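You operate a simulated robot arm through the tools that you are given. There is no shell and no other tool.

Carry out the task below with a simulated robot arm. There is one attempt and no reset: what you move stays moved.

Task
Wind 10 km slowly, firm and waxed, onto the purple tube and doff it to the black peg.
Fine: speed knob on SLOW before you start; yarn from the green-ended package; wait for rest before you reach in; free the holder, shut the hood again, fingers clear of its edge.

It is judged by the outcome, as a careful person would: the job done as asked, and still so three seconds after it is handed in. It fails if anything else is knocked over, pushed out of place, dropped, spilled or broken.

Robot
A 6-joint arm with a two-finger gripper, fixed in place. Base frame: the origin is on the floor under the middle of its stand, x ahead of it, y to its left, z up. Readings come in m, rad, newtons and seconds.
It reaches about 1.572 m from its shoulder. Its first joint turns from -2.897 to 2.897 rad. Payload 2.45 kg.
Tool frame: the origin (TCP) lies between the finger pads and is the grasp point; the fingertips stand 0.02 m ahead of it; z points along the fingers, y is the line along which they close. The gripper opens to 0.14 m; its body begins 0.168 m behind the TCP.
Orientation is told as [roll, pitch, yaw] about the base's x, y, z axes, in that order, counted from this pose: with the fingers straight down and closing along the base's y, the tool's x points along the base's -x, its y along +y and its z along -z.

Tools
- The arm moves only by the tool servo_tool. Its argument "moves" is a list of rows, each a list of 7 numbers: the shift along the tool's x, y, z in units of 100 mm (1.0 is 100 mm), then the turn, a rotation vector about the tool's x, y, z in units of 45 degrees (1.0 is 45 degrees), then the finger opening in mm, from 0 to 140. In form: [[dx, dy, dz, rx, ry, rz, jaw], ...]. A call has 1 to 20 rows; each row is the pose to reach, as a shift and turn from the pose commanded when the call began, along the tool's axes at that moment. A call with a number of a shift or a turn outside -1 to 1 is refused whole. Each row takes 0.2 s and may step no farther than 0.05 m and 0.15 rad from the row before; otherwise, or with a gripper value out of range, the whole call is refused. Where a pose cannot be reached the arm comes as near as it can. A force on the tool above 40 N (or 10 N above the force at the start of the call, whichever is more), or a blocked arm, ends the call early, and 0.2 s more pass. Each finger travels about 0.045 m/s and halts on what it meets, pressing with about 22 N; the grip force reading is that of the motor and also rises with nothing between the fingers. The clock runs only during rows and for 0.2 s after the last one: add rows that repeat a pose to give the fingers time. It gives the time, the measured TCP pose, the force on the tool (base axes), the opening and the grip force at its end, in the units of the frame above (readings bear some noise), with the torque about the TCP (base axes, N m) and any sound that the robot's microphone picked up.
- Cameras (640 x 400 px; columns grow to the right, rows downward): "scene" is fixed at [0.2188, -0.5013, 1.6312]; the picture's right is [0.22, -0.97, 0.00], its down [-0.66, -0.15, -0.74] and it looks along [0.72, 0.16, -0.67] (base axes); focal length 330 px, centre (320, 200). "wrist" rides on the gripper at [0.078, 0.011, -0.209] in the tool frame; the picture's right is [-0.14, 0.99, 0.00], its down [-0.92, -0.13, -0.37] and it looks along [-0.37, -0.05, 0.93] (tool axes); focal length 280 px, centre (320, 200). There is no depth. A picture from a camera that has moved, and an enlarged one, comes with that camera's place and axes in the base frame and with its lens.
- capture(camera): a new picture of that camera. No time passes.
- inspect(camera, box): a new picture of the part [left, top, right, bottom] of that camera's present view, enlarged. No time passes.
- hand_in(): hands the job in; it is judged then, once.

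Nothing tells you positions but the pictures and the camera data. Unless the task says otherwise, let go and move clear before handing in.

The tools are called after "Request:" as a command line: name --pt "numbers of a row" for each row, then --argument value for the rest, lists and objects as JSON in quotes. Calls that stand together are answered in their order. servo_tool: Moves the arm, as the interface text tells. Its arguments: {"type":"object","properties":{"moves":{"type":"array","items":{"type":"array","items":{"type":"number"}}}},"required":["moves"]} The other tools are called the same way: capture (camera) takes a picture; inspect (camera, box) takes an enlarged picture of a part of a camera's view; hand_in () hands the job in.

At the start:

```text
clock: 0.0
tool_pos: [0.7438, -0.1538, 1.2918]
tool_rot: [-0.001, -0.001, 0.001]
wrist_force: [-1.0, -0.1, -0.2]
wrist_torque: [0.01, 0.01, 0.01]
width: 0.1398
grip_force: 0.1
```

scene: 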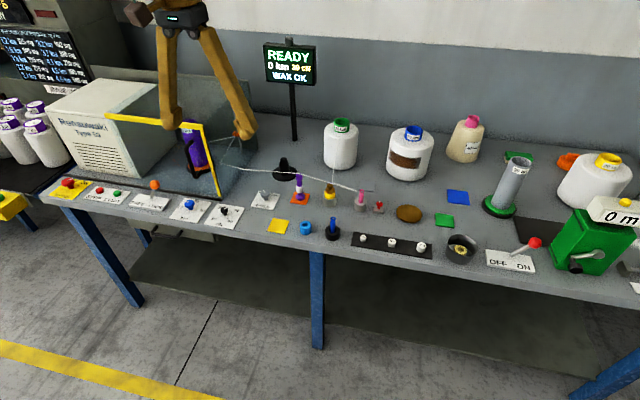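
wrist: 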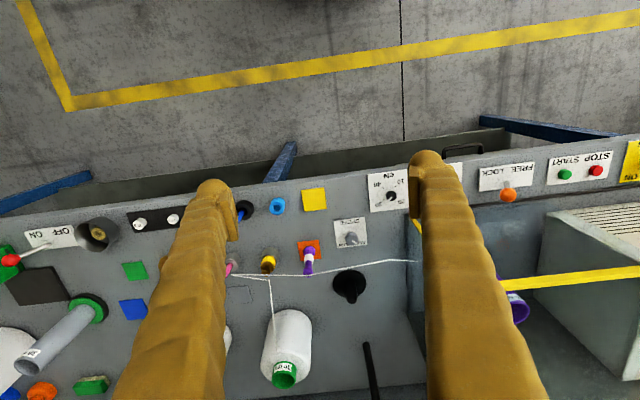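

I see a winder on a bench with controls along the front edge, yarn packages behind, and a display reading READY. I'll look closely at every part before moving.

Request:
inspect --camera "scene" --box '[0, 0, 160, 100]'

Request:
inspect --camera "scene" --box '[40, 150, 200, 250]'

Request:
inspect --camera "scene" --box '[120, 90, 280, 190]'

Request:
inspect --camera "scene" --box '[160, 160, 320, 260]'

Request:
inspect --camera "scene" --box '[260, 30, 340, 80]'

Request:
inspect --camera "scene" --box '[260, 160, 480, 270]'

Request:
inspect --camera "scene" --box '[440, 140, 640, 290]'

Request:
inspect --camera "scene" --box '[300, 100, 500, 210]'

Request:
inspect --camera "scene" --box '[0, 60, 120, 220]'

```text
4.00 times, centred on (80, 50) of scene
camera zoom: at [0.2188, -0.5013, 1.6312], right [0.22, -0.97, 0.0], down [-0.66, -0.15, -0.74], along [0.72, 0.16, -0.67], focal length 1318 px, centre (1280, 800)
```

zoom: 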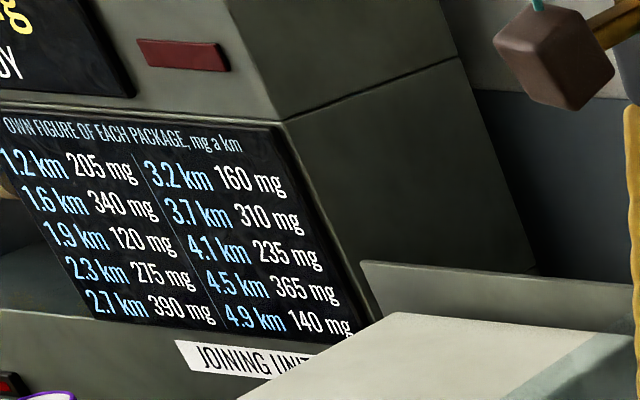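

```text
4.00 times, centred on (120, 200) of scene
camera zoom: at [0.2188, -0.5013, 1.6312], right [0.22, -0.97, 0.0], down [-0.66, -0.15, -0.74], along [0.72, 0.16, -0.67], focal length 1318 px, centre (1120, 200)
```

zoom: 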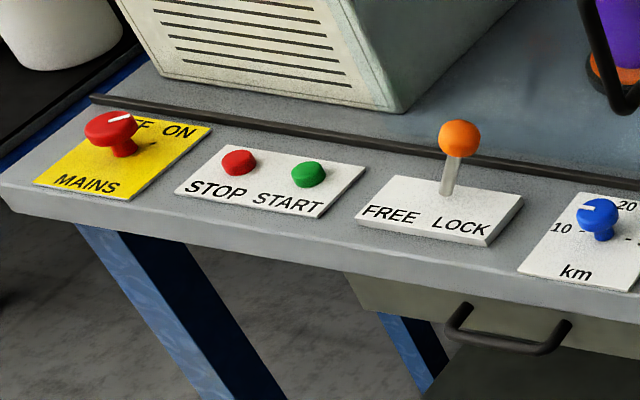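

```text
4.00 times, centred on (200, 140) of scene
camera zoom: at [0.2188, -0.5013, 1.6312], right [0.22, -0.97, 0.0], down [-0.66, -0.15, -0.74], along [0.72, 0.16, -0.67], focal length 1318 px, centre (800, 440)
```

zoom: 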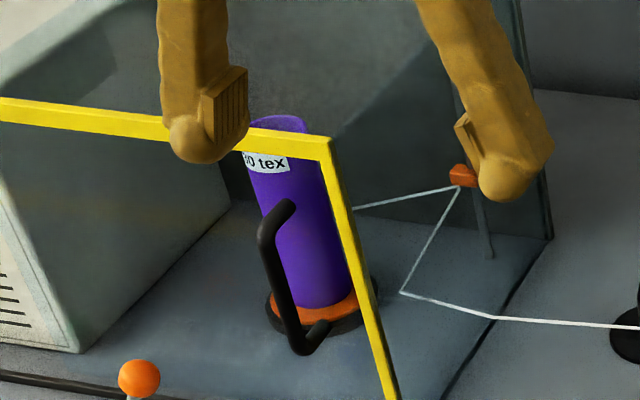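

```text
4.00 times, centred on (240, 210) of scene
camera zoom: at [0.2188, -0.5013, 1.6312], right [0.22, -0.97, 0.0], down [-0.66, -0.15, -0.74], along [0.72, 0.16, -0.67], focal length 1318 px, centre (640, 160)
```

zoom: 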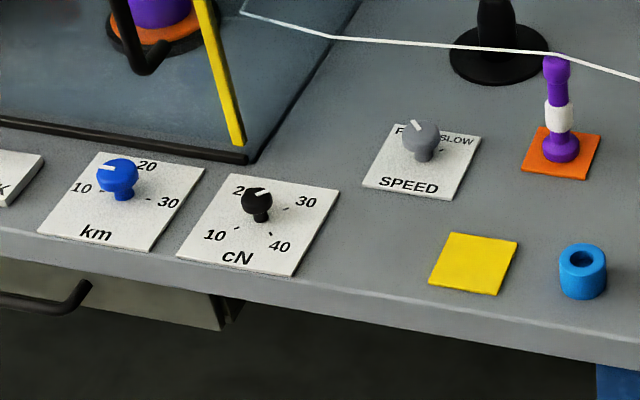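

```text
8.00 times, centred on (300, 55) of scene
camera zoom: at [0.2188, -0.5013, 1.6312], right [0.22, -0.97, 0.0], down [-0.66, -0.15, -0.74], along [0.72, 0.16, -0.67], focal length 2636 px, centre (480, 1360)
```

zoom: 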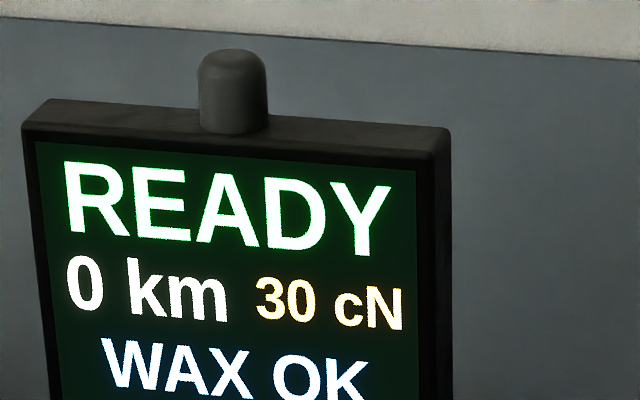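

```text
2.91 times, centred on (370, 215) of scene
camera zoom: at [0.2188, -0.5013, 1.6312], right [0.22, -0.97, 0.0], down [-0.66, -0.15, -0.74], along [0.72, 0.16, -0.67], focal length 958 px, centre (174, 156)
```

zoom: 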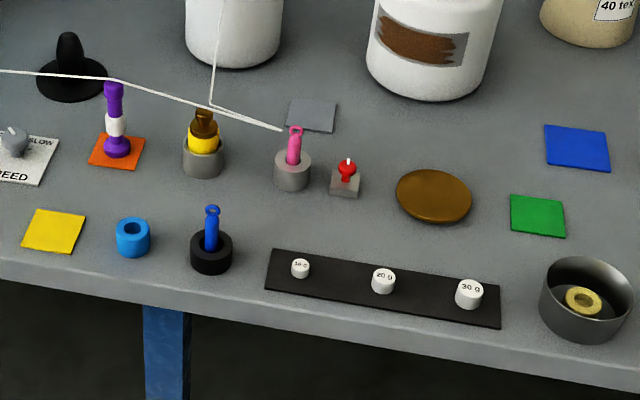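

```text
2.67 times, centred on (540, 215) of scene
camera zoom: at [0.2188, -0.5013, 1.6312], right [0.22, -0.97, 0.0], down [-0.66, -0.15, -0.74], along [0.72, 0.16, -0.67], focal length 879 px, centre (-267, 160)
```

zoom: 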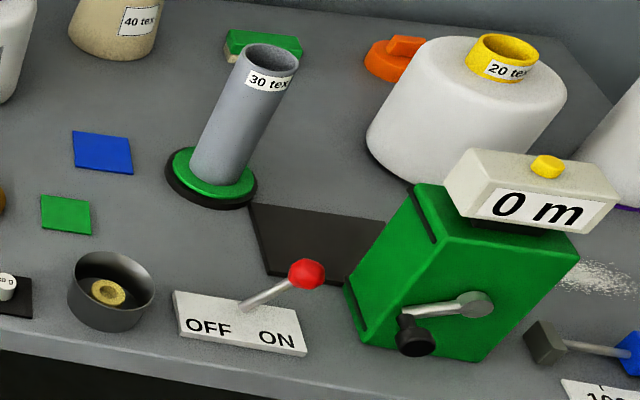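

```text
3.20 times, centred on (400, 155) of scene
camera zoom: at [0.2188, -0.5013, 1.6312], right [0.22, -0.97, 0.0], down [-0.66, -0.15, -0.74], along [0.72, 0.16, -0.67], focal length 1054 px, centre (64, 344)
```

zoom: 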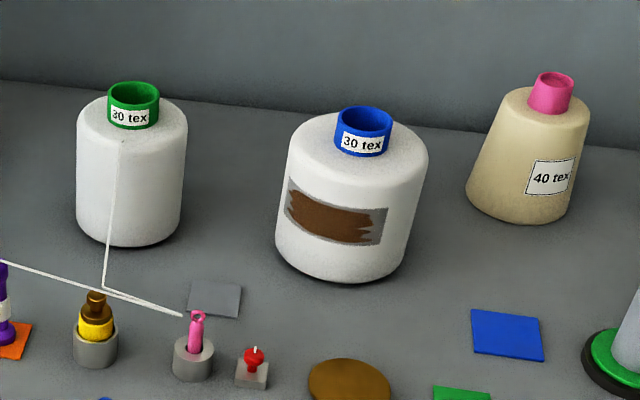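

```text
2.50 times, centred on (60, 140) of scene
camera zoom: at [0.2188, -0.5013, 1.6312], right [0.22, -0.97, 0.0], down [-0.66, -0.15, -0.74], along [0.72, 0.16, -0.67], focal length 824 px, centre (970, 350)
```

zoom: 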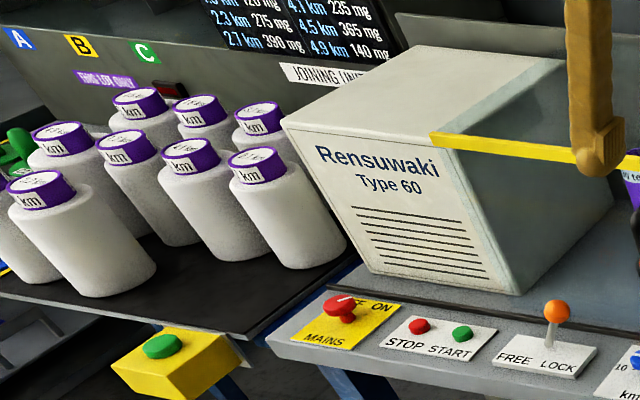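

The controls along the front read MAINS, STOP/START, FREE/LOCK, km, cN, SPEED, and yarn is threaded toward the purple tube. I'll look closer with the wrist camera and at the small markings.

Request:
inspect --camera "wrist" --box '[320, 130, 480, 290]'

Request:
inspect --camera "wrist" --box '[460, 120, 640, 240]'

Request:
inspect --camera "wrist" --box '[220, 180, 420, 400]'

Request:
inspect --camera "scene" --box '[165, 190, 245, 240]'

Request:
inspect --camera "scene" --box '[245, 160, 315, 220]'

Request:
inspect --camera "scene" --box '[310, 170, 400, 240]'

Request:
inspect --camera "scene" --box '[45, 170, 125, 220]'

Request:
inspect --camera "scene" --box '[0, 0, 100, 60]'

Request:
inspect --camera "scene" --box '[160, 110, 260, 210]'

```text
2.50 times, centred on (400, 210) of wrist
camera zoom: at [0.6683, -0.1423, 1.5014], right [0.14, 0.99, 0.0], down [0.92, -0.13, 0.37], along [0.37, -0.05, -0.93], focal length 701 px, centre (120, 175)
```

zoom: 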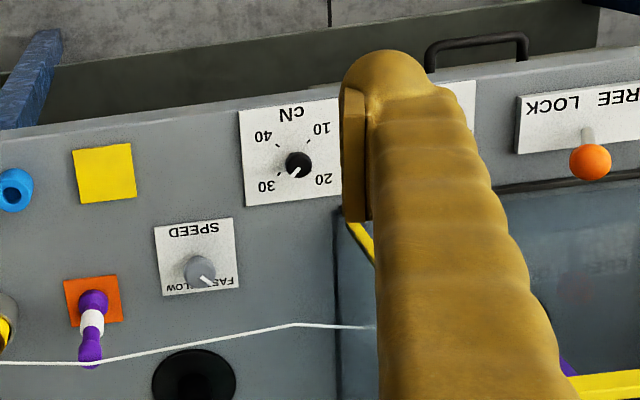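

```text
3.33 times, centred on (550, 180) of wrist
camera zoom: at [0.6683, -0.1423, 1.5014], right [0.14, 0.99, 0.0], down [0.92, -0.13, 0.37], along [0.37, -0.05, -0.93], focal length 935 px, centre (-447, 267)
```

zoom: 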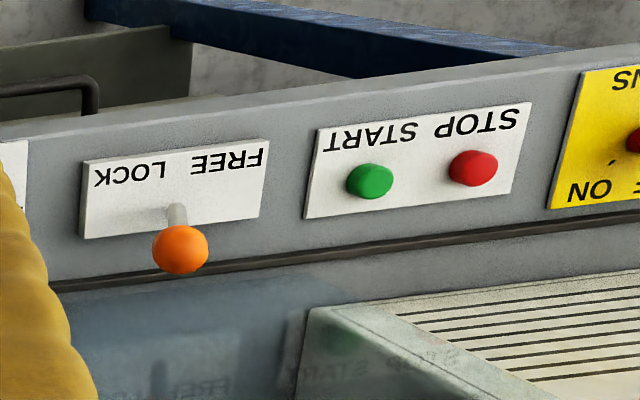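

```text
1.82 times, centred on (320, 290) of wrist
camera zoom: at [0.6683, -0.1423, 1.5014], right [0.14, 0.99, 0.0], down [0.92, -0.13, 0.37], along [0.37, -0.05, -0.93], focal length 510 px, centre (320, 36)
```

zoom: 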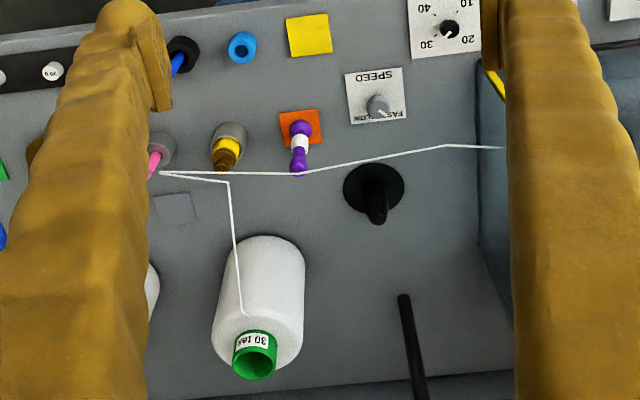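

```text
8.00 times, centred on (205, 215) of scene
camera zoom: at [0.2188, -0.5013, 1.6312], right [0.22, -0.97, 0.0], down [-0.66, -0.15, -0.74], along [0.72, 0.16, -0.67], focal length 2636 px, centre (1240, 80)
```

zoom: 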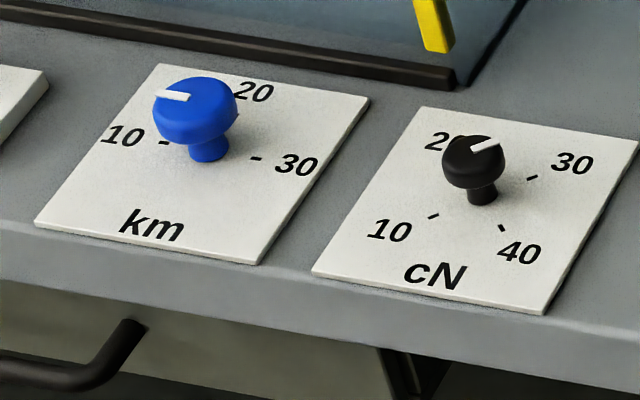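

```text
6.67 times, centred on (280, 190) of scene
camera zoom: at [0.2188, -0.5013, 1.6312], right [0.22, -0.97, 0.0], down [-0.66, -0.15, -0.74], along [0.72, 0.16, -0.67], focal length 2196 px, centre (587, 267)
```

zoom: 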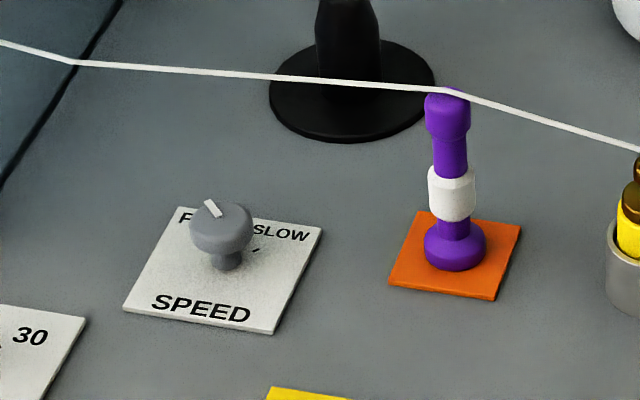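

```text
5.71 times, centred on (355, 205) of scene
camera zoom: at [0.2188, -0.5013, 1.6312], right [0.22, -0.97, 0.0], down [-0.66, -0.15, -0.74], along [0.72, 0.16, -0.67], focal length 1883 px, centre (120, 171)
```

zoom: 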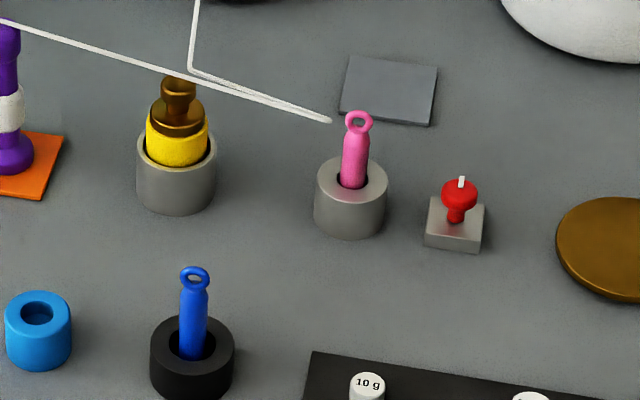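

```text
8.00 times, centred on (85, 195) of scene
camera zoom: at [0.2188, -0.5013, 1.6312], right [0.22, -0.97, 0.0], down [-0.66, -0.15, -0.74], along [0.72, 0.16, -0.67], focal length 2636 px, centre (2200, 240)
```

zoom: 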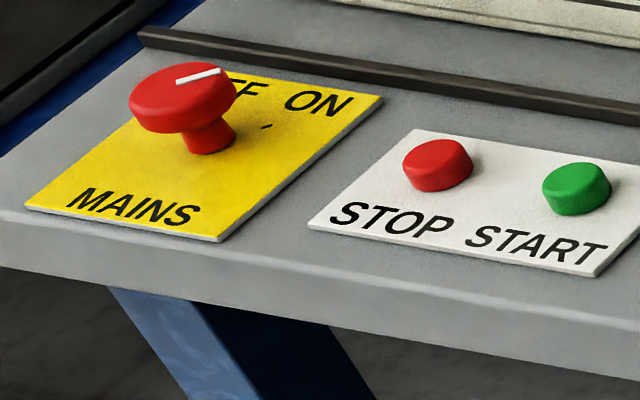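

```text
6.40 times, centred on (50, 30) of scene
camera zoom: at [0.2188, -0.5013, 1.6312], right [0.22, -0.97, 0.0], down [-0.66, -0.15, -0.74], along [0.72, 0.16, -0.67], focal length 2109 px, centre (2048, 1288)
```

zoom: 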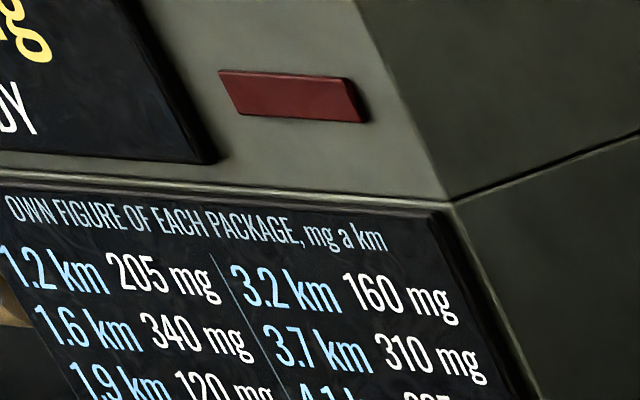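

```text
4.00 times, centred on (210, 160) of scene
camera zoom: at [0.2188, -0.5013, 1.6312], right [0.22, -0.97, 0.0], down [-0.66, -0.15, -0.74], along [0.72, 0.16, -0.67], focal length 1318 px, centre (760, 360)
```

zoom: 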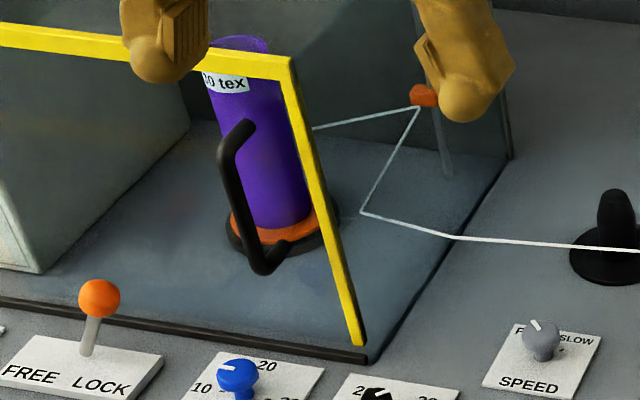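

Speed knob appears to point to FAST, the display shows 0 km, 30 cN and WAX OK, and the hood seems shut over the purple tube. I'll move the arm to look at the panel and hood from other angles.

Request:
servo_tool --pt "0.4 0.0 -0.3 0 0 0 140" --pt "0.8 0.3 -0.5 0 0 0 140" --pt "1.0 0.8 -0.5 0 0 0 140" --pt "1.0 1.0 -0.5 0 0 0 140"

Request:
capture --camera "wrist"

Request:
capture --camera "scene"

```text
refused: row 2 steps farther than a row can; nothing moved
```

```text
taken
camera wrist: at [0.6683, -0.1423, 1.5014], right [0.14, 0.99, 0.0], down [0.92, -0.13, 0.37], along [0.37, -0.05, -0.93], focal length 280 px, centre (320, 200)
```

wrist: 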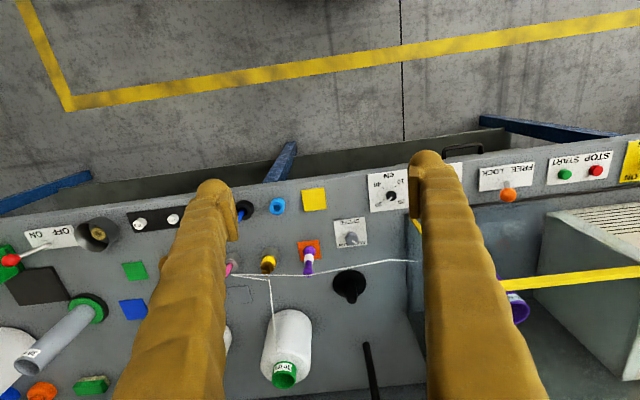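

```text
taken
```

scene: 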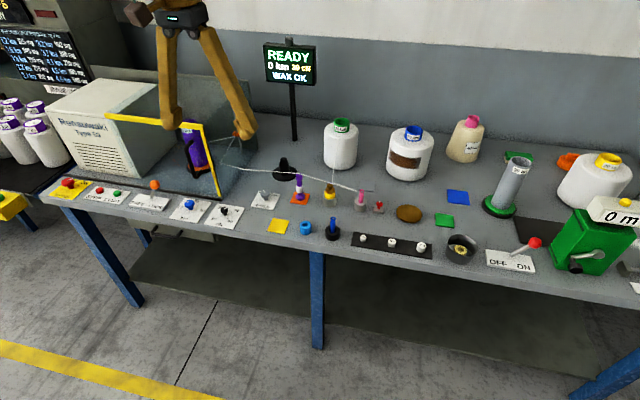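

The last call was refused for a step too large, so nothing moved. I'll back the arm away from the bench with smaller steps, to see the hood and panel without the fingers in the way.

Request:
servo_tool --pt "0.4 0.0 -0.2 0 0 0 140" --pt "0.75 0.2 -0.4 0 0 0 140" --pt "1.0 0.5 -0.5 0 0 0 140" --pt "1.0 0.9 -0.5 0 0 0 140" --pt "1.0 1.0 -0.5 0 0 0 140"

Request:
capture --camera "wrist"

Request:
capture --camera "scene"

```text
clock: 1.2
tool_pos: [0.6458, -0.0526, 1.343]
tool_rot: [0.0, 0.0, -0.001]
wrist_force: [0.4, 0.5, 0.3]
wrist_torque: [0.02, -0.01, -0.03]
width: 0.1398
grip_force: 0.0
```

```text
taken
camera wrist: at [0.569, -0.0419, 1.5513], right [0.14, 0.99, 0.0], down [0.92, -0.13, 0.37], along [0.37, -0.05, -0.93], focal length 280 px, centre (320, 200)
```

wrist: 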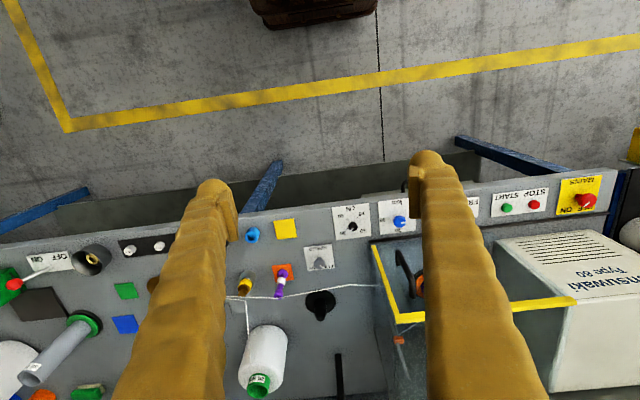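

```text
taken
```

scene: 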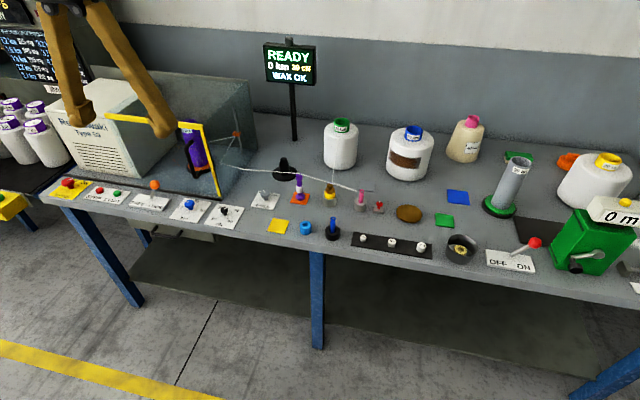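

The arm is clear of the hood now. I'll enlarge the hood, the knobs and the display.

Request:
inspect --camera "scene" --box '[90, 70, 270, 220]'

Request:
inspect --camera "wrist" --box '[320, 190, 440, 270]'

Request:
inspect --camera "wrist" --box '[340, 220, 640, 400]'

Request:
inspect --camera "wrist" --box '[460, 170, 640, 250]'

Request:
inspect --camera "wrist" --box '[220, 200, 400, 320]'

Request:
inspect --camera "wrist" --box '[0, 220, 200, 400]'

```text
2.67 times, centred on (180, 145) of scene
camera zoom: at [0.2188, -0.5013, 1.6312], right [0.22, -0.97, 0.0], down [-0.66, -0.15, -0.74], along [0.72, 0.16, -0.67], focal length 879 px, centre (693, 347)
```

zoom: 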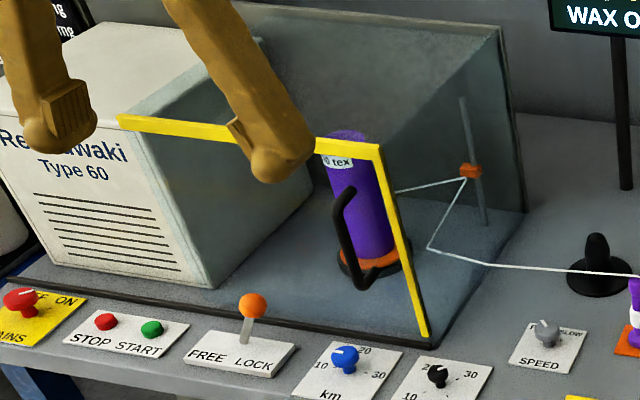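

```text
5.00 times, centred on (380, 230) of wrist
camera zoom: at [0.569, -0.0419, 1.5513], right [0.14, 0.99, 0.0], down [0.92, -0.13, 0.37], along [0.37, -0.05, -0.93], focal length 1402 px, centre (20, 50)
```

zoom: 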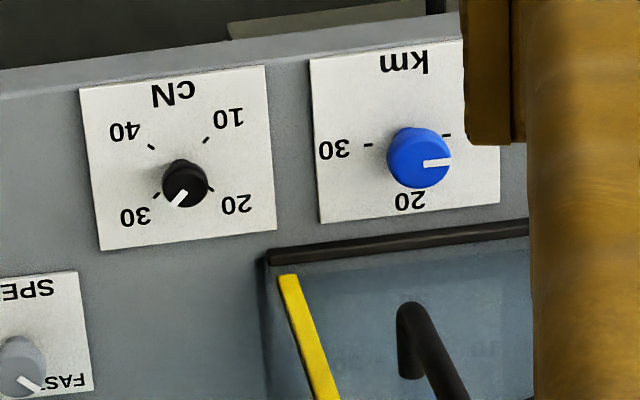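

```text
2.13 times, centred on (490, 310) of wrist
camera zoom: at [0.569, -0.0419, 1.5513], right [0.14, 0.99, 0.0], down [0.92, -0.13, 0.37], along [0.37, -0.05, -0.93], focal length 598 px, centre (-43, -35)
```

zoom: 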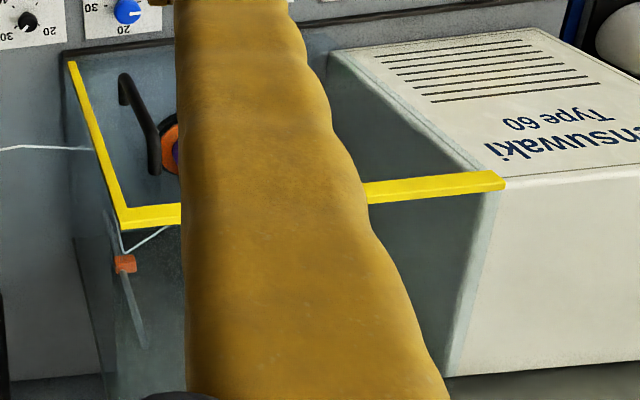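

```text
3.56 times, centred on (550, 210) of wrist
camera zoom: at [0.569, -0.0419, 1.5513], right [0.14, 0.99, 0.0], down [0.92, -0.13, 0.37], along [0.37, -0.05, -0.93], focal length 997 px, centre (-498, 164)
```

zoom: 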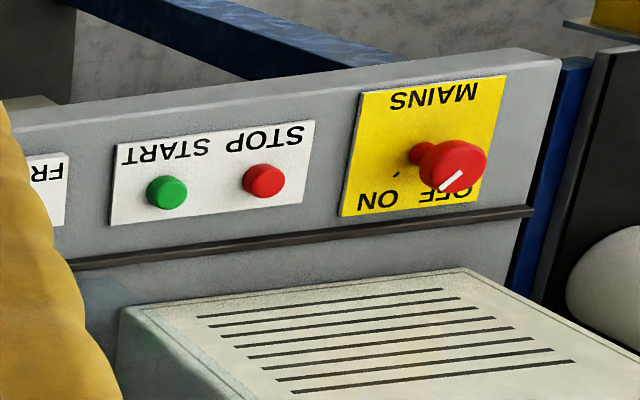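

```text
3.33 times, centred on (310, 260) of wrist
camera zoom: at [0.569, -0.0419, 1.5513], right [0.14, 0.99, 0.0], down [0.92, -0.13, 0.37], along [0.37, -0.05, -0.93], focal length 935 px, centre (353, 0)
```

zoom: 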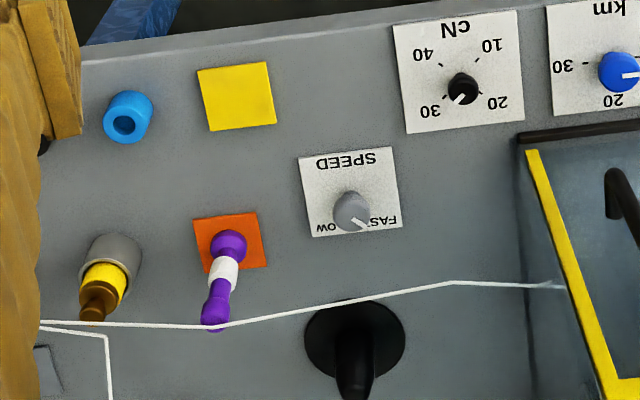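

```text
2.22 times, centred on (100, 310) of wrist
camera zoom: at [0.569, -0.0419, 1.5513], right [0.14, 0.99, 0.0], down [0.92, -0.13, 0.37], along [0.37, -0.05, -0.93], focal length 623 px, centre (809, -44)
```

zoom: 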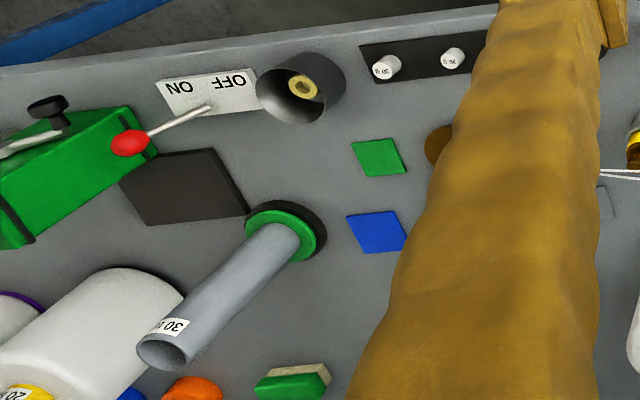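

The door of the hood appears to be a pane at x≈1.02 spanning y≈0.05–0.4 with a handle near (0.985, 0.10), the tube standing behind at about (1.17, 0.21), and the black peg around (1.23, -0.13). I'll tilt the wrist up to see the front, the hood's roof and any chart on the wall.

Request:
servo_tool --pt "0.3 0 0 0 -0.17 0 140" --pt "0.6 0 0 0 -0.34 0 140" --pt "0.9 0 0 0 -0.51 0 140" --pt "1.0 0 0 0 -0.68 0 140" --pt "1.0 0 0 0 -0.85 0 140" --pt "1.0 0 0 0 -1.0 0 140"

Request:
capture --camera "wrist"

Request:
capture --camera "scene"

```text
clock: 2.6
tool_pos: [0.5447, -0.0525, 1.3417]
tool_rot: [0.0, -0.787, -0.001]
wrist_force: [0.0, -0.1, -0.7]
wrist_torque: [0.02, 0.02, 0.03]
width: 0.1402
grip_force: 0.0
```

```text
taken
camera wrist: at [0.3431, -0.0422, 1.4348], right [0.1, 0.99, 0.1], down [0.39, -0.13, 0.91], along [0.92, -0.05, -0.4], focal length 280 px, centre (320, 200)
```

wrist: 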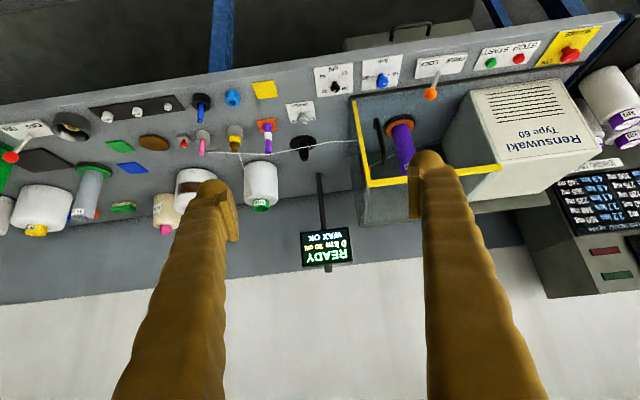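

```text
taken
```

scene: 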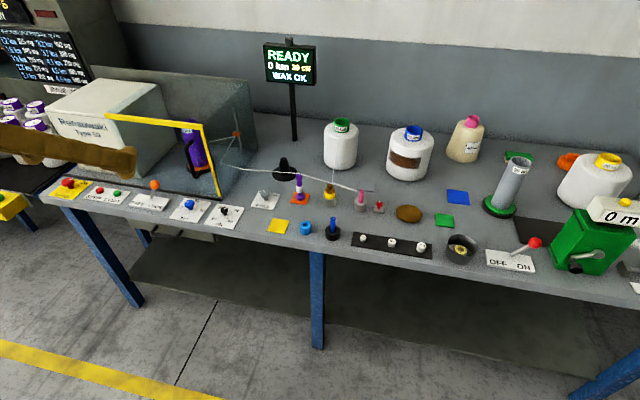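

The wrist picture is upside down but shows the whole bench; no wall chart so far. I'll enlarge key areas.

Request:
inspect --camera "wrist" --box '[340, 70, 520, 230]'

Request:
inspect --camera "wrist" --box '[240, 60, 400, 160]'

Request:
inspect --camera "wrist" --box '[170, 80, 330, 220]'

Request:
inspect --camera "wrist" --box '[280, 160, 380, 280]'

Request:
inspect --camera "wrist" --box '[460, 10, 640, 130]'

Request:
inspect --camera "wrist" --box '[540, 140, 640, 300]'

Request:
inspect --camera "scene" --box '[160, 70, 300, 220]'

```text
2.50 times, centred on (430, 150) of wrist
camera zoom: at [0.3431, -0.0422, 1.4348], right [0.1, 0.99, 0.1], down [0.39, -0.13, 0.91], along [0.92, -0.05, -0.4], focal length 701 px, centre (45, 325)
```

zoom: 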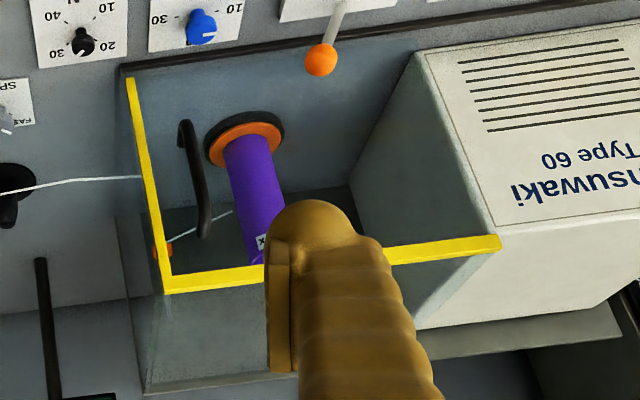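

```text
4.00 times, centred on (320, 110) of wrist
camera zoom: at [0.3431, -0.0422, 1.4348], right [0.1, 0.99, 0.1], down [0.39, -0.13, 0.91], along [0.92, -0.05, -0.4], focal length 1122 px, centre (320, 560)
```

zoom: 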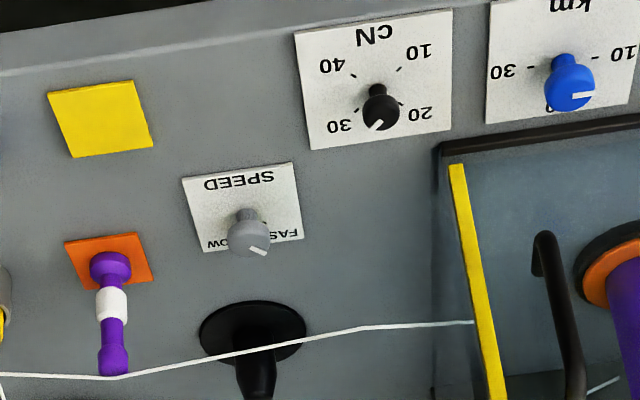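

```text
2.86 times, centred on (250, 150) of wrist
camera zoom: at [0.3431, -0.0422, 1.4348], right [0.1, 0.99, 0.1], down [0.39, -0.13, 0.91], along [0.92, -0.05, -0.4], focal length 801 px, centre (520, 343)
```

zoom: 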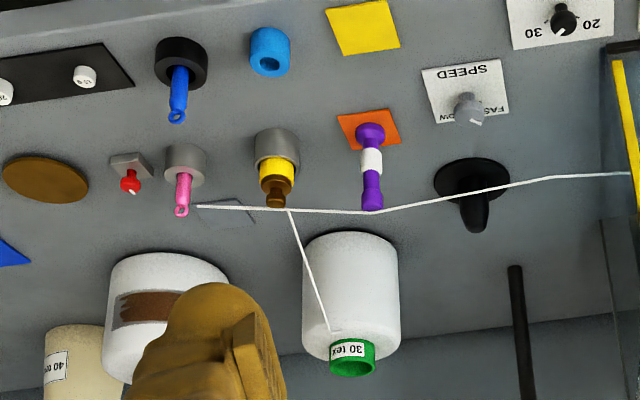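

```text
3.33 times, centred on (330, 220) of wrist
camera zoom: at [0.3431, -0.0422, 1.4348], right [0.1, 0.99, 0.1], down [0.39, -0.13, 0.91], along [0.92, -0.05, -0.4], focal length 935 px, centre (287, 133)
```

zoom: 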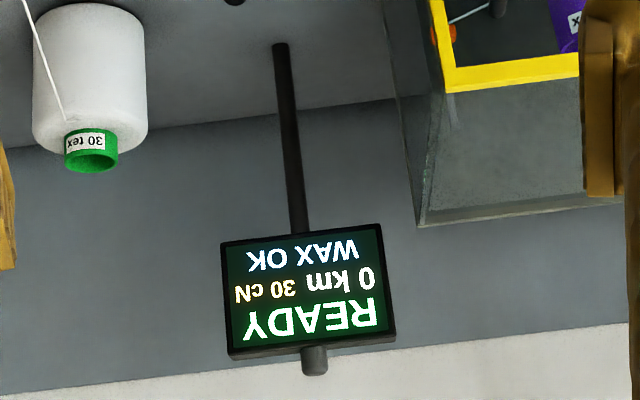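

```text
3.33 times, centred on (550, 70) of wrist
camera zoom: at [0.3431, -0.0422, 1.4348], right [0.1, 0.99, 0.1], down [0.39, -0.13, 0.91], along [0.92, -0.05, -0.4], focal length 935 px, centre (-447, 633)
```

zoom: 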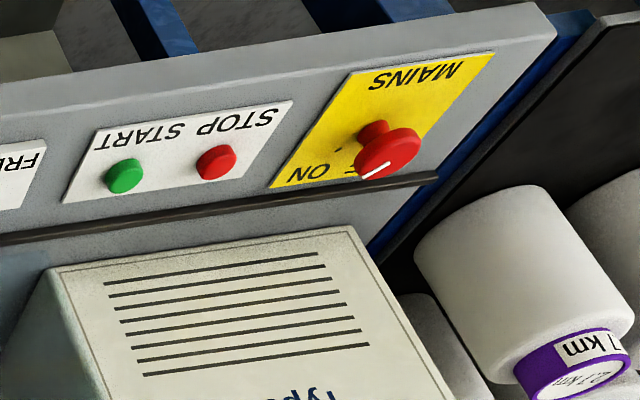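

```text
2.50 times, centred on (590, 220) of wrist
camera zoom: at [0.3431, -0.0422, 1.4348], right [0.1, 0.99, 0.1], down [0.39, -0.13, 0.91], along [0.92, -0.05, -0.4], focal length 701 px, centre (-355, 150)
```

zoom: 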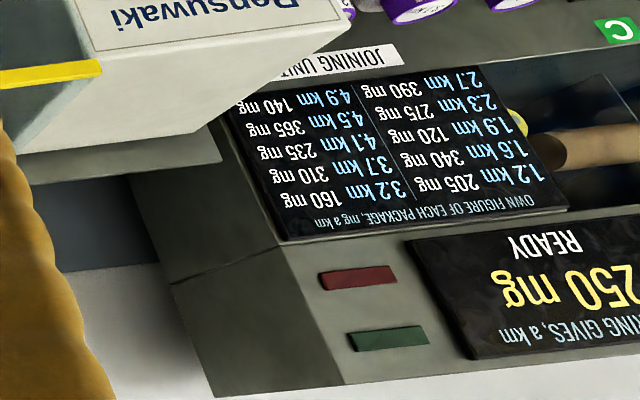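

```text
2.67 times, centred on (230, 145) of scene
camera zoom: at [0.2188, -0.5013, 1.6312], right [0.22, -0.97, 0.0], down [-0.66, -0.15, -0.74], along [0.72, 0.16, -0.67], focal length 879 px, centre (560, 347)
```

zoom: 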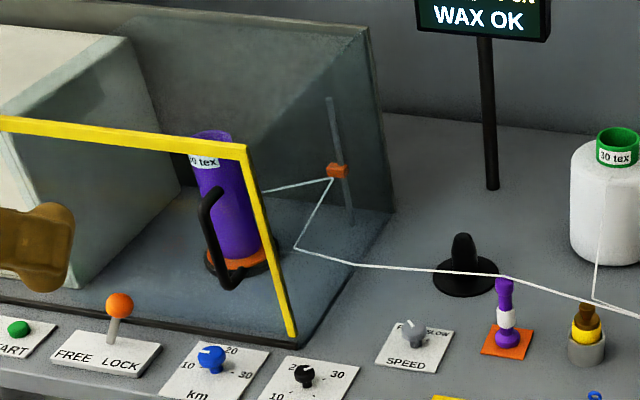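

The hood box has a top pane too, it seems, with the door sliding along the black rail; display shows 30 cN, km knob on 10, speed on FAST. I'll look at the right part of the bench for any legend on what "firm" means.

Request:
servo_tool --pt "0 -0.45 0 0 0 0 140" --pt "0 -0.9 0 0 0 0 140" --pt "0 -1.0 0 0 0 0 140"

Request:
servo_tool --pt "0 -0.45 0 0 0 0 140" --pt "0 -0.9 0 0 0 0 140" --pt "0 -1.0 0 0 0 0 140"

Request:
servo_tool --pt "0 -0.45 0 0 0 0 140" --pt "0 -0.9 0 0 0 0 140" --pt "0 -1.0 0 0 0 0 140"

Request:
capture --camera "wrist"

Request:
inspect --camera "wrist" --box '[0, 0, 320, 200]'

Request:
inspect --camera "wrist" --box '[320, 0, 640, 200]'

```text
clock: 3.4
tool_pos: [0.5453, -0.1542, 1.3418]
tool_rot: [0.0, -0.786, 0.0]
wrist_force: [-0.6, 0.1, 0.2]
wrist_torque: [-0.01, 0.01, -0.02]
width: 0.14
grip_force: 0.0
```

```text
clock: 4.2
tool_pos: [0.5439, -0.2527, 1.3433]
tool_rot: [-0.002, -0.786, 0.003]
wrist_force: [-0.3, 0.0, -0.5]
wrist_torque: [0.02, 0.0, 0.02]
width: 0.14
grip_force: 0.0
```

```text
clock: 5.0
tool_pos: [0.5439, -0.3543, 1.3404]
tool_rot: [0.0, -0.784, -0.004]
wrist_force: [-0.7, -0.8, 0.2]
wrist_torque: [-0.02, 0.02, 0.0]
width: 0.1398
grip_force: 0.1
```

```text
taken
camera wrist: at [0.3439, -0.3438, 1.4335], right [0.1, 0.99, 0.1], down [0.39, -0.13, 0.91], along [0.92, -0.05, -0.4], focal length 280 px, centre (320, 200)
```

wrist: 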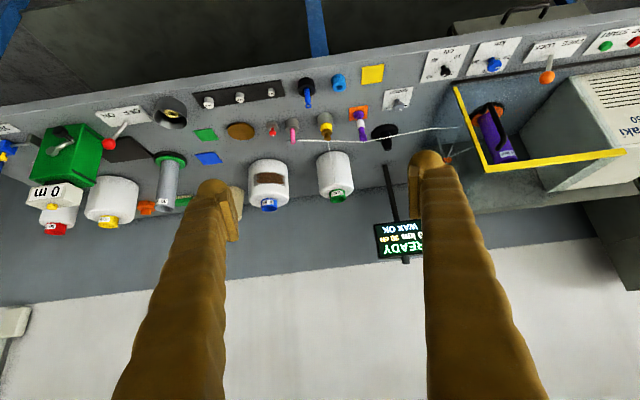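

```text
2.00 times, centred on (160, 100) of wrist
camera zoom: at [0.3439, -0.3438, 1.4335], right [0.1, 0.99, 0.1], down [0.39, -0.13, 0.91], along [0.92, -0.05, -0.4], focal length 561 px, centre (640, 400)
```

zoom: 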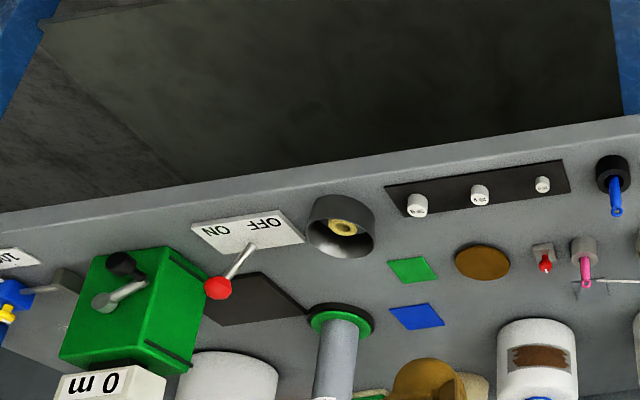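

```text
2.00 times, centred on (480, 100) of wrist
camera zoom: at [0.3439, -0.3438, 1.4335], right [0.1, 0.99, 0.1], down [0.39, -0.13, 0.91], along [0.92, -0.05, -0.4], focal length 561 px, centre (0, 400)
```

zoom: 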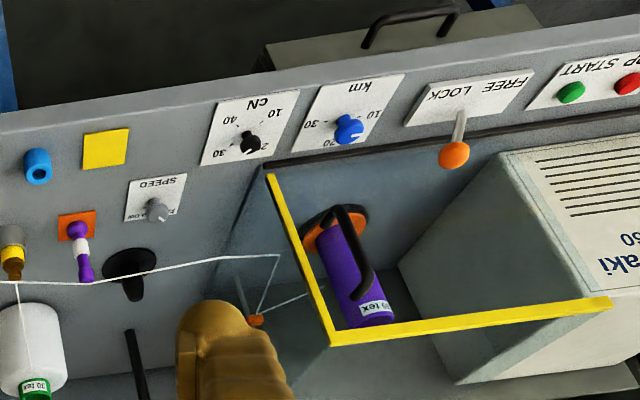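

No legend for "firm" is visible; the machine is set at 30 cN and 10 km, with wax reported OK. I'll zoom on the yarn path and the lever before touching the speed knob.

Request:
inspect --camera "scene" --box '[280, 160, 400, 220]'

Request:
inspect --camera "wrist" --box '[260, 70, 400, 170]'

Request:
inspect --camera "wrist" --box '[440, 30, 640, 190]'

Request:
inspect --camera "wrist" --box '[370, 200, 450, 260]'

Request:
inspect --camera "scene" --box '[560, 180, 640, 300]'

Request:
inspect --camera "scene" --box '[175, 190, 235, 230]'

```text
5.33 times, centred on (340, 190) of scene
camera zoom: at [0.2188, -0.5013, 1.6312], right [0.22, -0.97, 0.0], down [-0.66, -0.15, -0.74], along [0.72, 0.16, -0.67], focal length 1757 px, centre (213, 253)
```

zoom: 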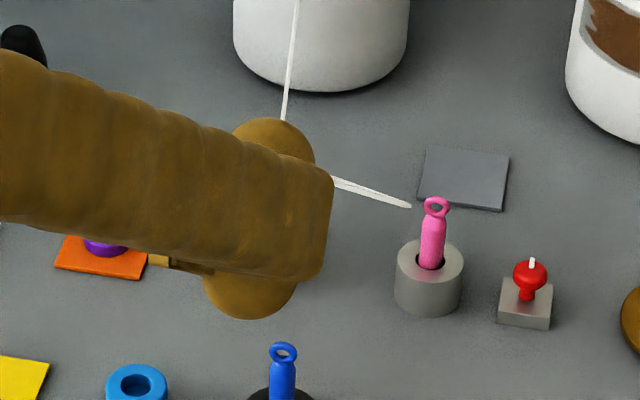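

```text
4.00 times, centred on (330, 120) of wrist
camera zoom: at [0.3439, -0.3438, 1.4335], right [0.1, 0.99, 0.1], down [0.39, -0.13, 0.91], along [0.92, -0.05, -0.4], focal length 1122 px, centre (280, 520)
```

zoom: 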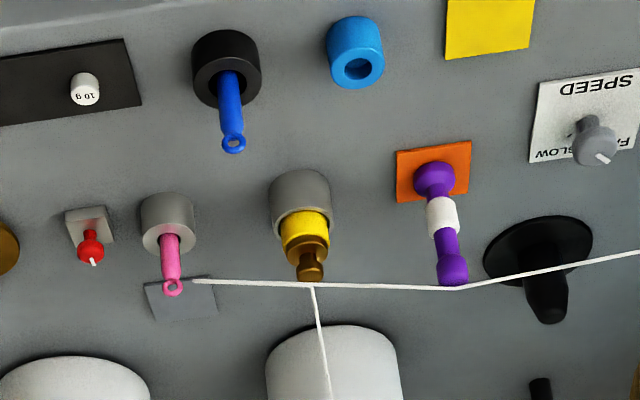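

```text
2.50 times, centred on (540, 110) of wrist
camera zoom: at [0.3439, -0.3438, 1.4335], right [0.1, 0.99, 0.1], down [0.39, -0.13, 0.91], along [0.92, -0.05, -0.4], focal length 701 px, centre (-230, 425)
```

zoom: 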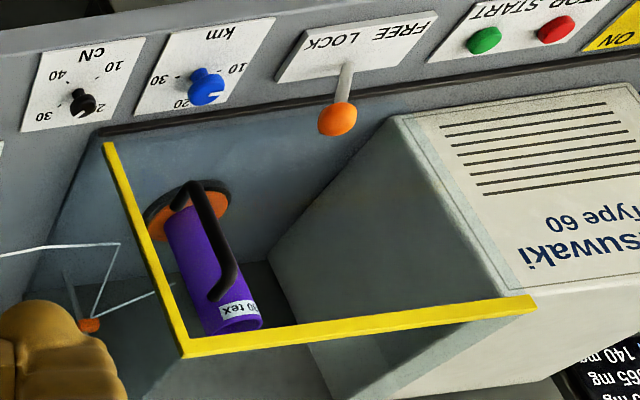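

```text
6.67 times, centred on (410, 230) of wrist
camera zoom: at [0.3439, -0.3438, 1.4335], right [0.1, 0.99, 0.1], down [0.39, -0.13, 0.91], along [0.92, -0.05, -0.4], focal length 1869 px, centre (-280, 0)
```

zoom: 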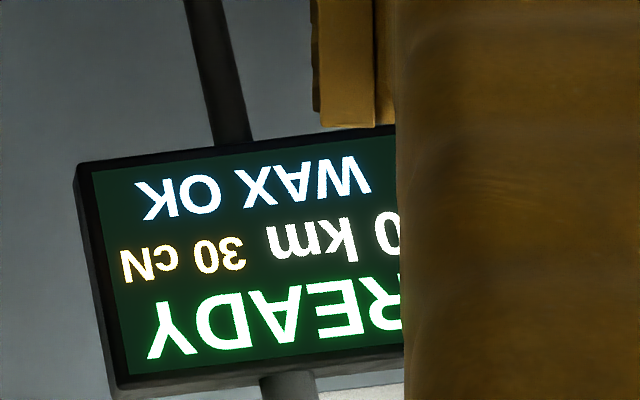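

```text
3.33 times, centred on (600, 240) of scene
camera zoom: at [0.2188, -0.5013, 1.6312], right [0.22, -0.97, 0.0], down [-0.66, -0.15, -0.74], along [0.72, 0.16, -0.67], focal length 1098 px, centre (-613, 67)
```

zoom: 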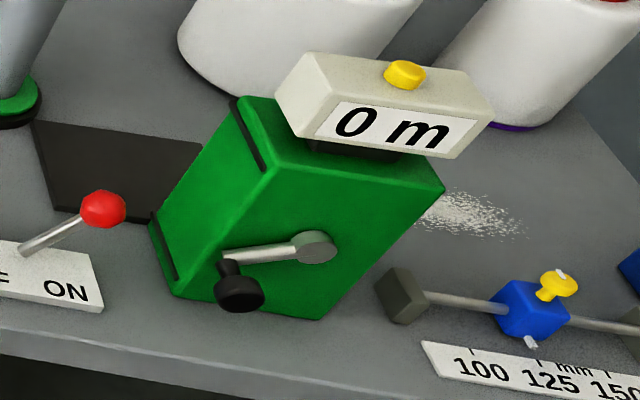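

```text
10.00 times, centred on (205, 210) of scene
camera zoom: at [0.2188, -0.5013, 1.6312], right [0.22, -0.97, 0.0], down [-0.66, -0.15, -0.74], along [0.72, 0.16, -0.67], focal length 3295 px, centre (1470, 100)
```

zoom: 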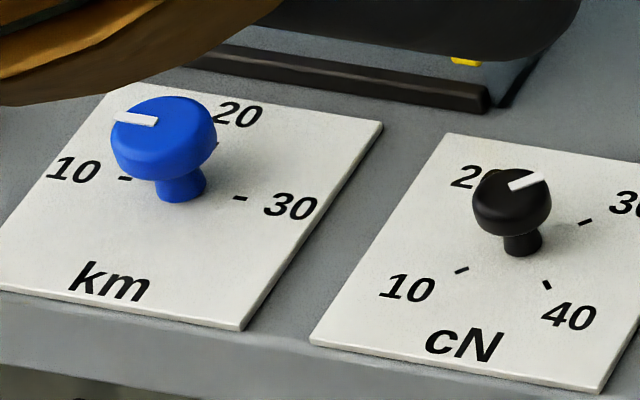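

The yarn is threaded from the green-ended package, the speed knob sits at about (1.05, -0.11, 0.845) pointing to FAST, and the lever ball leans to LOCK at about (0.946, 0.242, 0.915). I'll bring the tilted gripper toward the speed knob from the front, staying clear of the yarn behind it.

Request:
servo_tool --pt "-0.03 0.16 0.35 0 0 0 140" --pt "-0.06 0.32 0.7 0 0 0 140" --pt "-0.09 0.46 1.0 0 0 0 140"

Request:
servo_tool --pt "-0.03 0.16 0.35 0 0 0 140" --pt "-0.06 0.32 0.7 0 0 0 140" --pt "-0.09 0.46 1.0 0 0 0 140"

Request:
servo_tool --pt "-0.03 0.16 0.35 0 0 0 140" --pt "-0.06 0.32 0.7 0 0 0 140" --pt "-0.09 0.46 1.0 0 0 0 140"

Request:
capture --camera "wrist"

Request:
capture --camera "scene"

```text
clock: 5.8
tool_pos: [0.6229, -0.3076, 1.2776]
tool_rot: [0.002, -0.785, 0.002]
wrist_force: [0.6, 0.4, 0.0]
wrist_torque: [0.01, -0.03, 0.01]
width: 0.1401
grip_force: 0.1
```

```text
clock: 6.6
tool_pos: [0.6998, -0.2609, 1.2136]
tool_rot: [0.0, -0.786, 0.003]
wrist_force: [0.1, 0.7, -0.1]
wrist_torque: [-0.03, -0.03, -0.04]
width: 0.1401
grip_force: 0.1
```

```text
clock: 7.4
tool_pos: [0.7756, -0.216, 1.1496]
tool_rot: [0.001, -0.786, -0.001]
wrist_force: [-0.6, -0.1, -0.9]
wrist_torque: [-0.01, -0.01, 0.03]
width: 0.1398
grip_force: 0.0
```

```text
taken
camera wrist: at [0.5743, -0.2042, 1.2413], right [0.1, 0.99, 0.1], down [0.39, -0.13, 0.91], along [0.92, -0.05, -0.4], focal length 280 px, centre (320, 200)
```

wrist: 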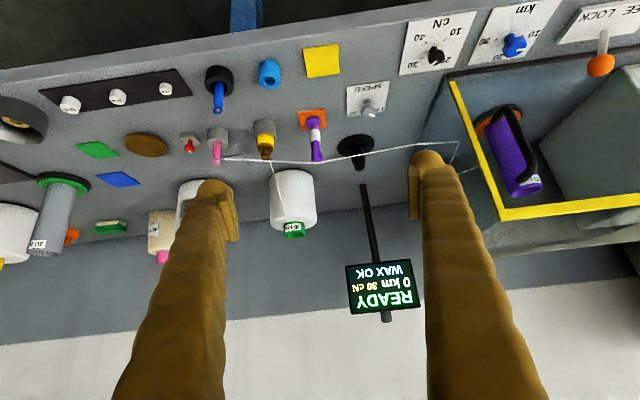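

```text
taken
```

scene: 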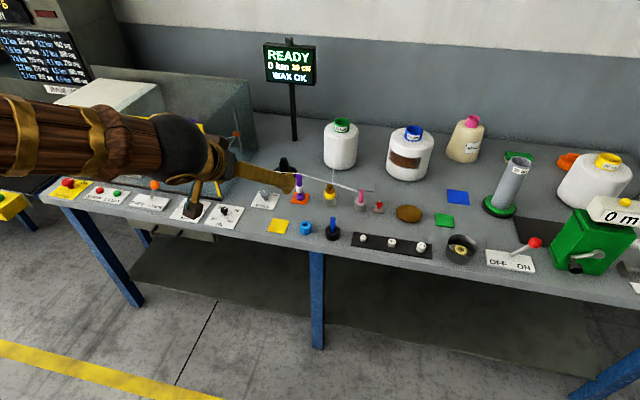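

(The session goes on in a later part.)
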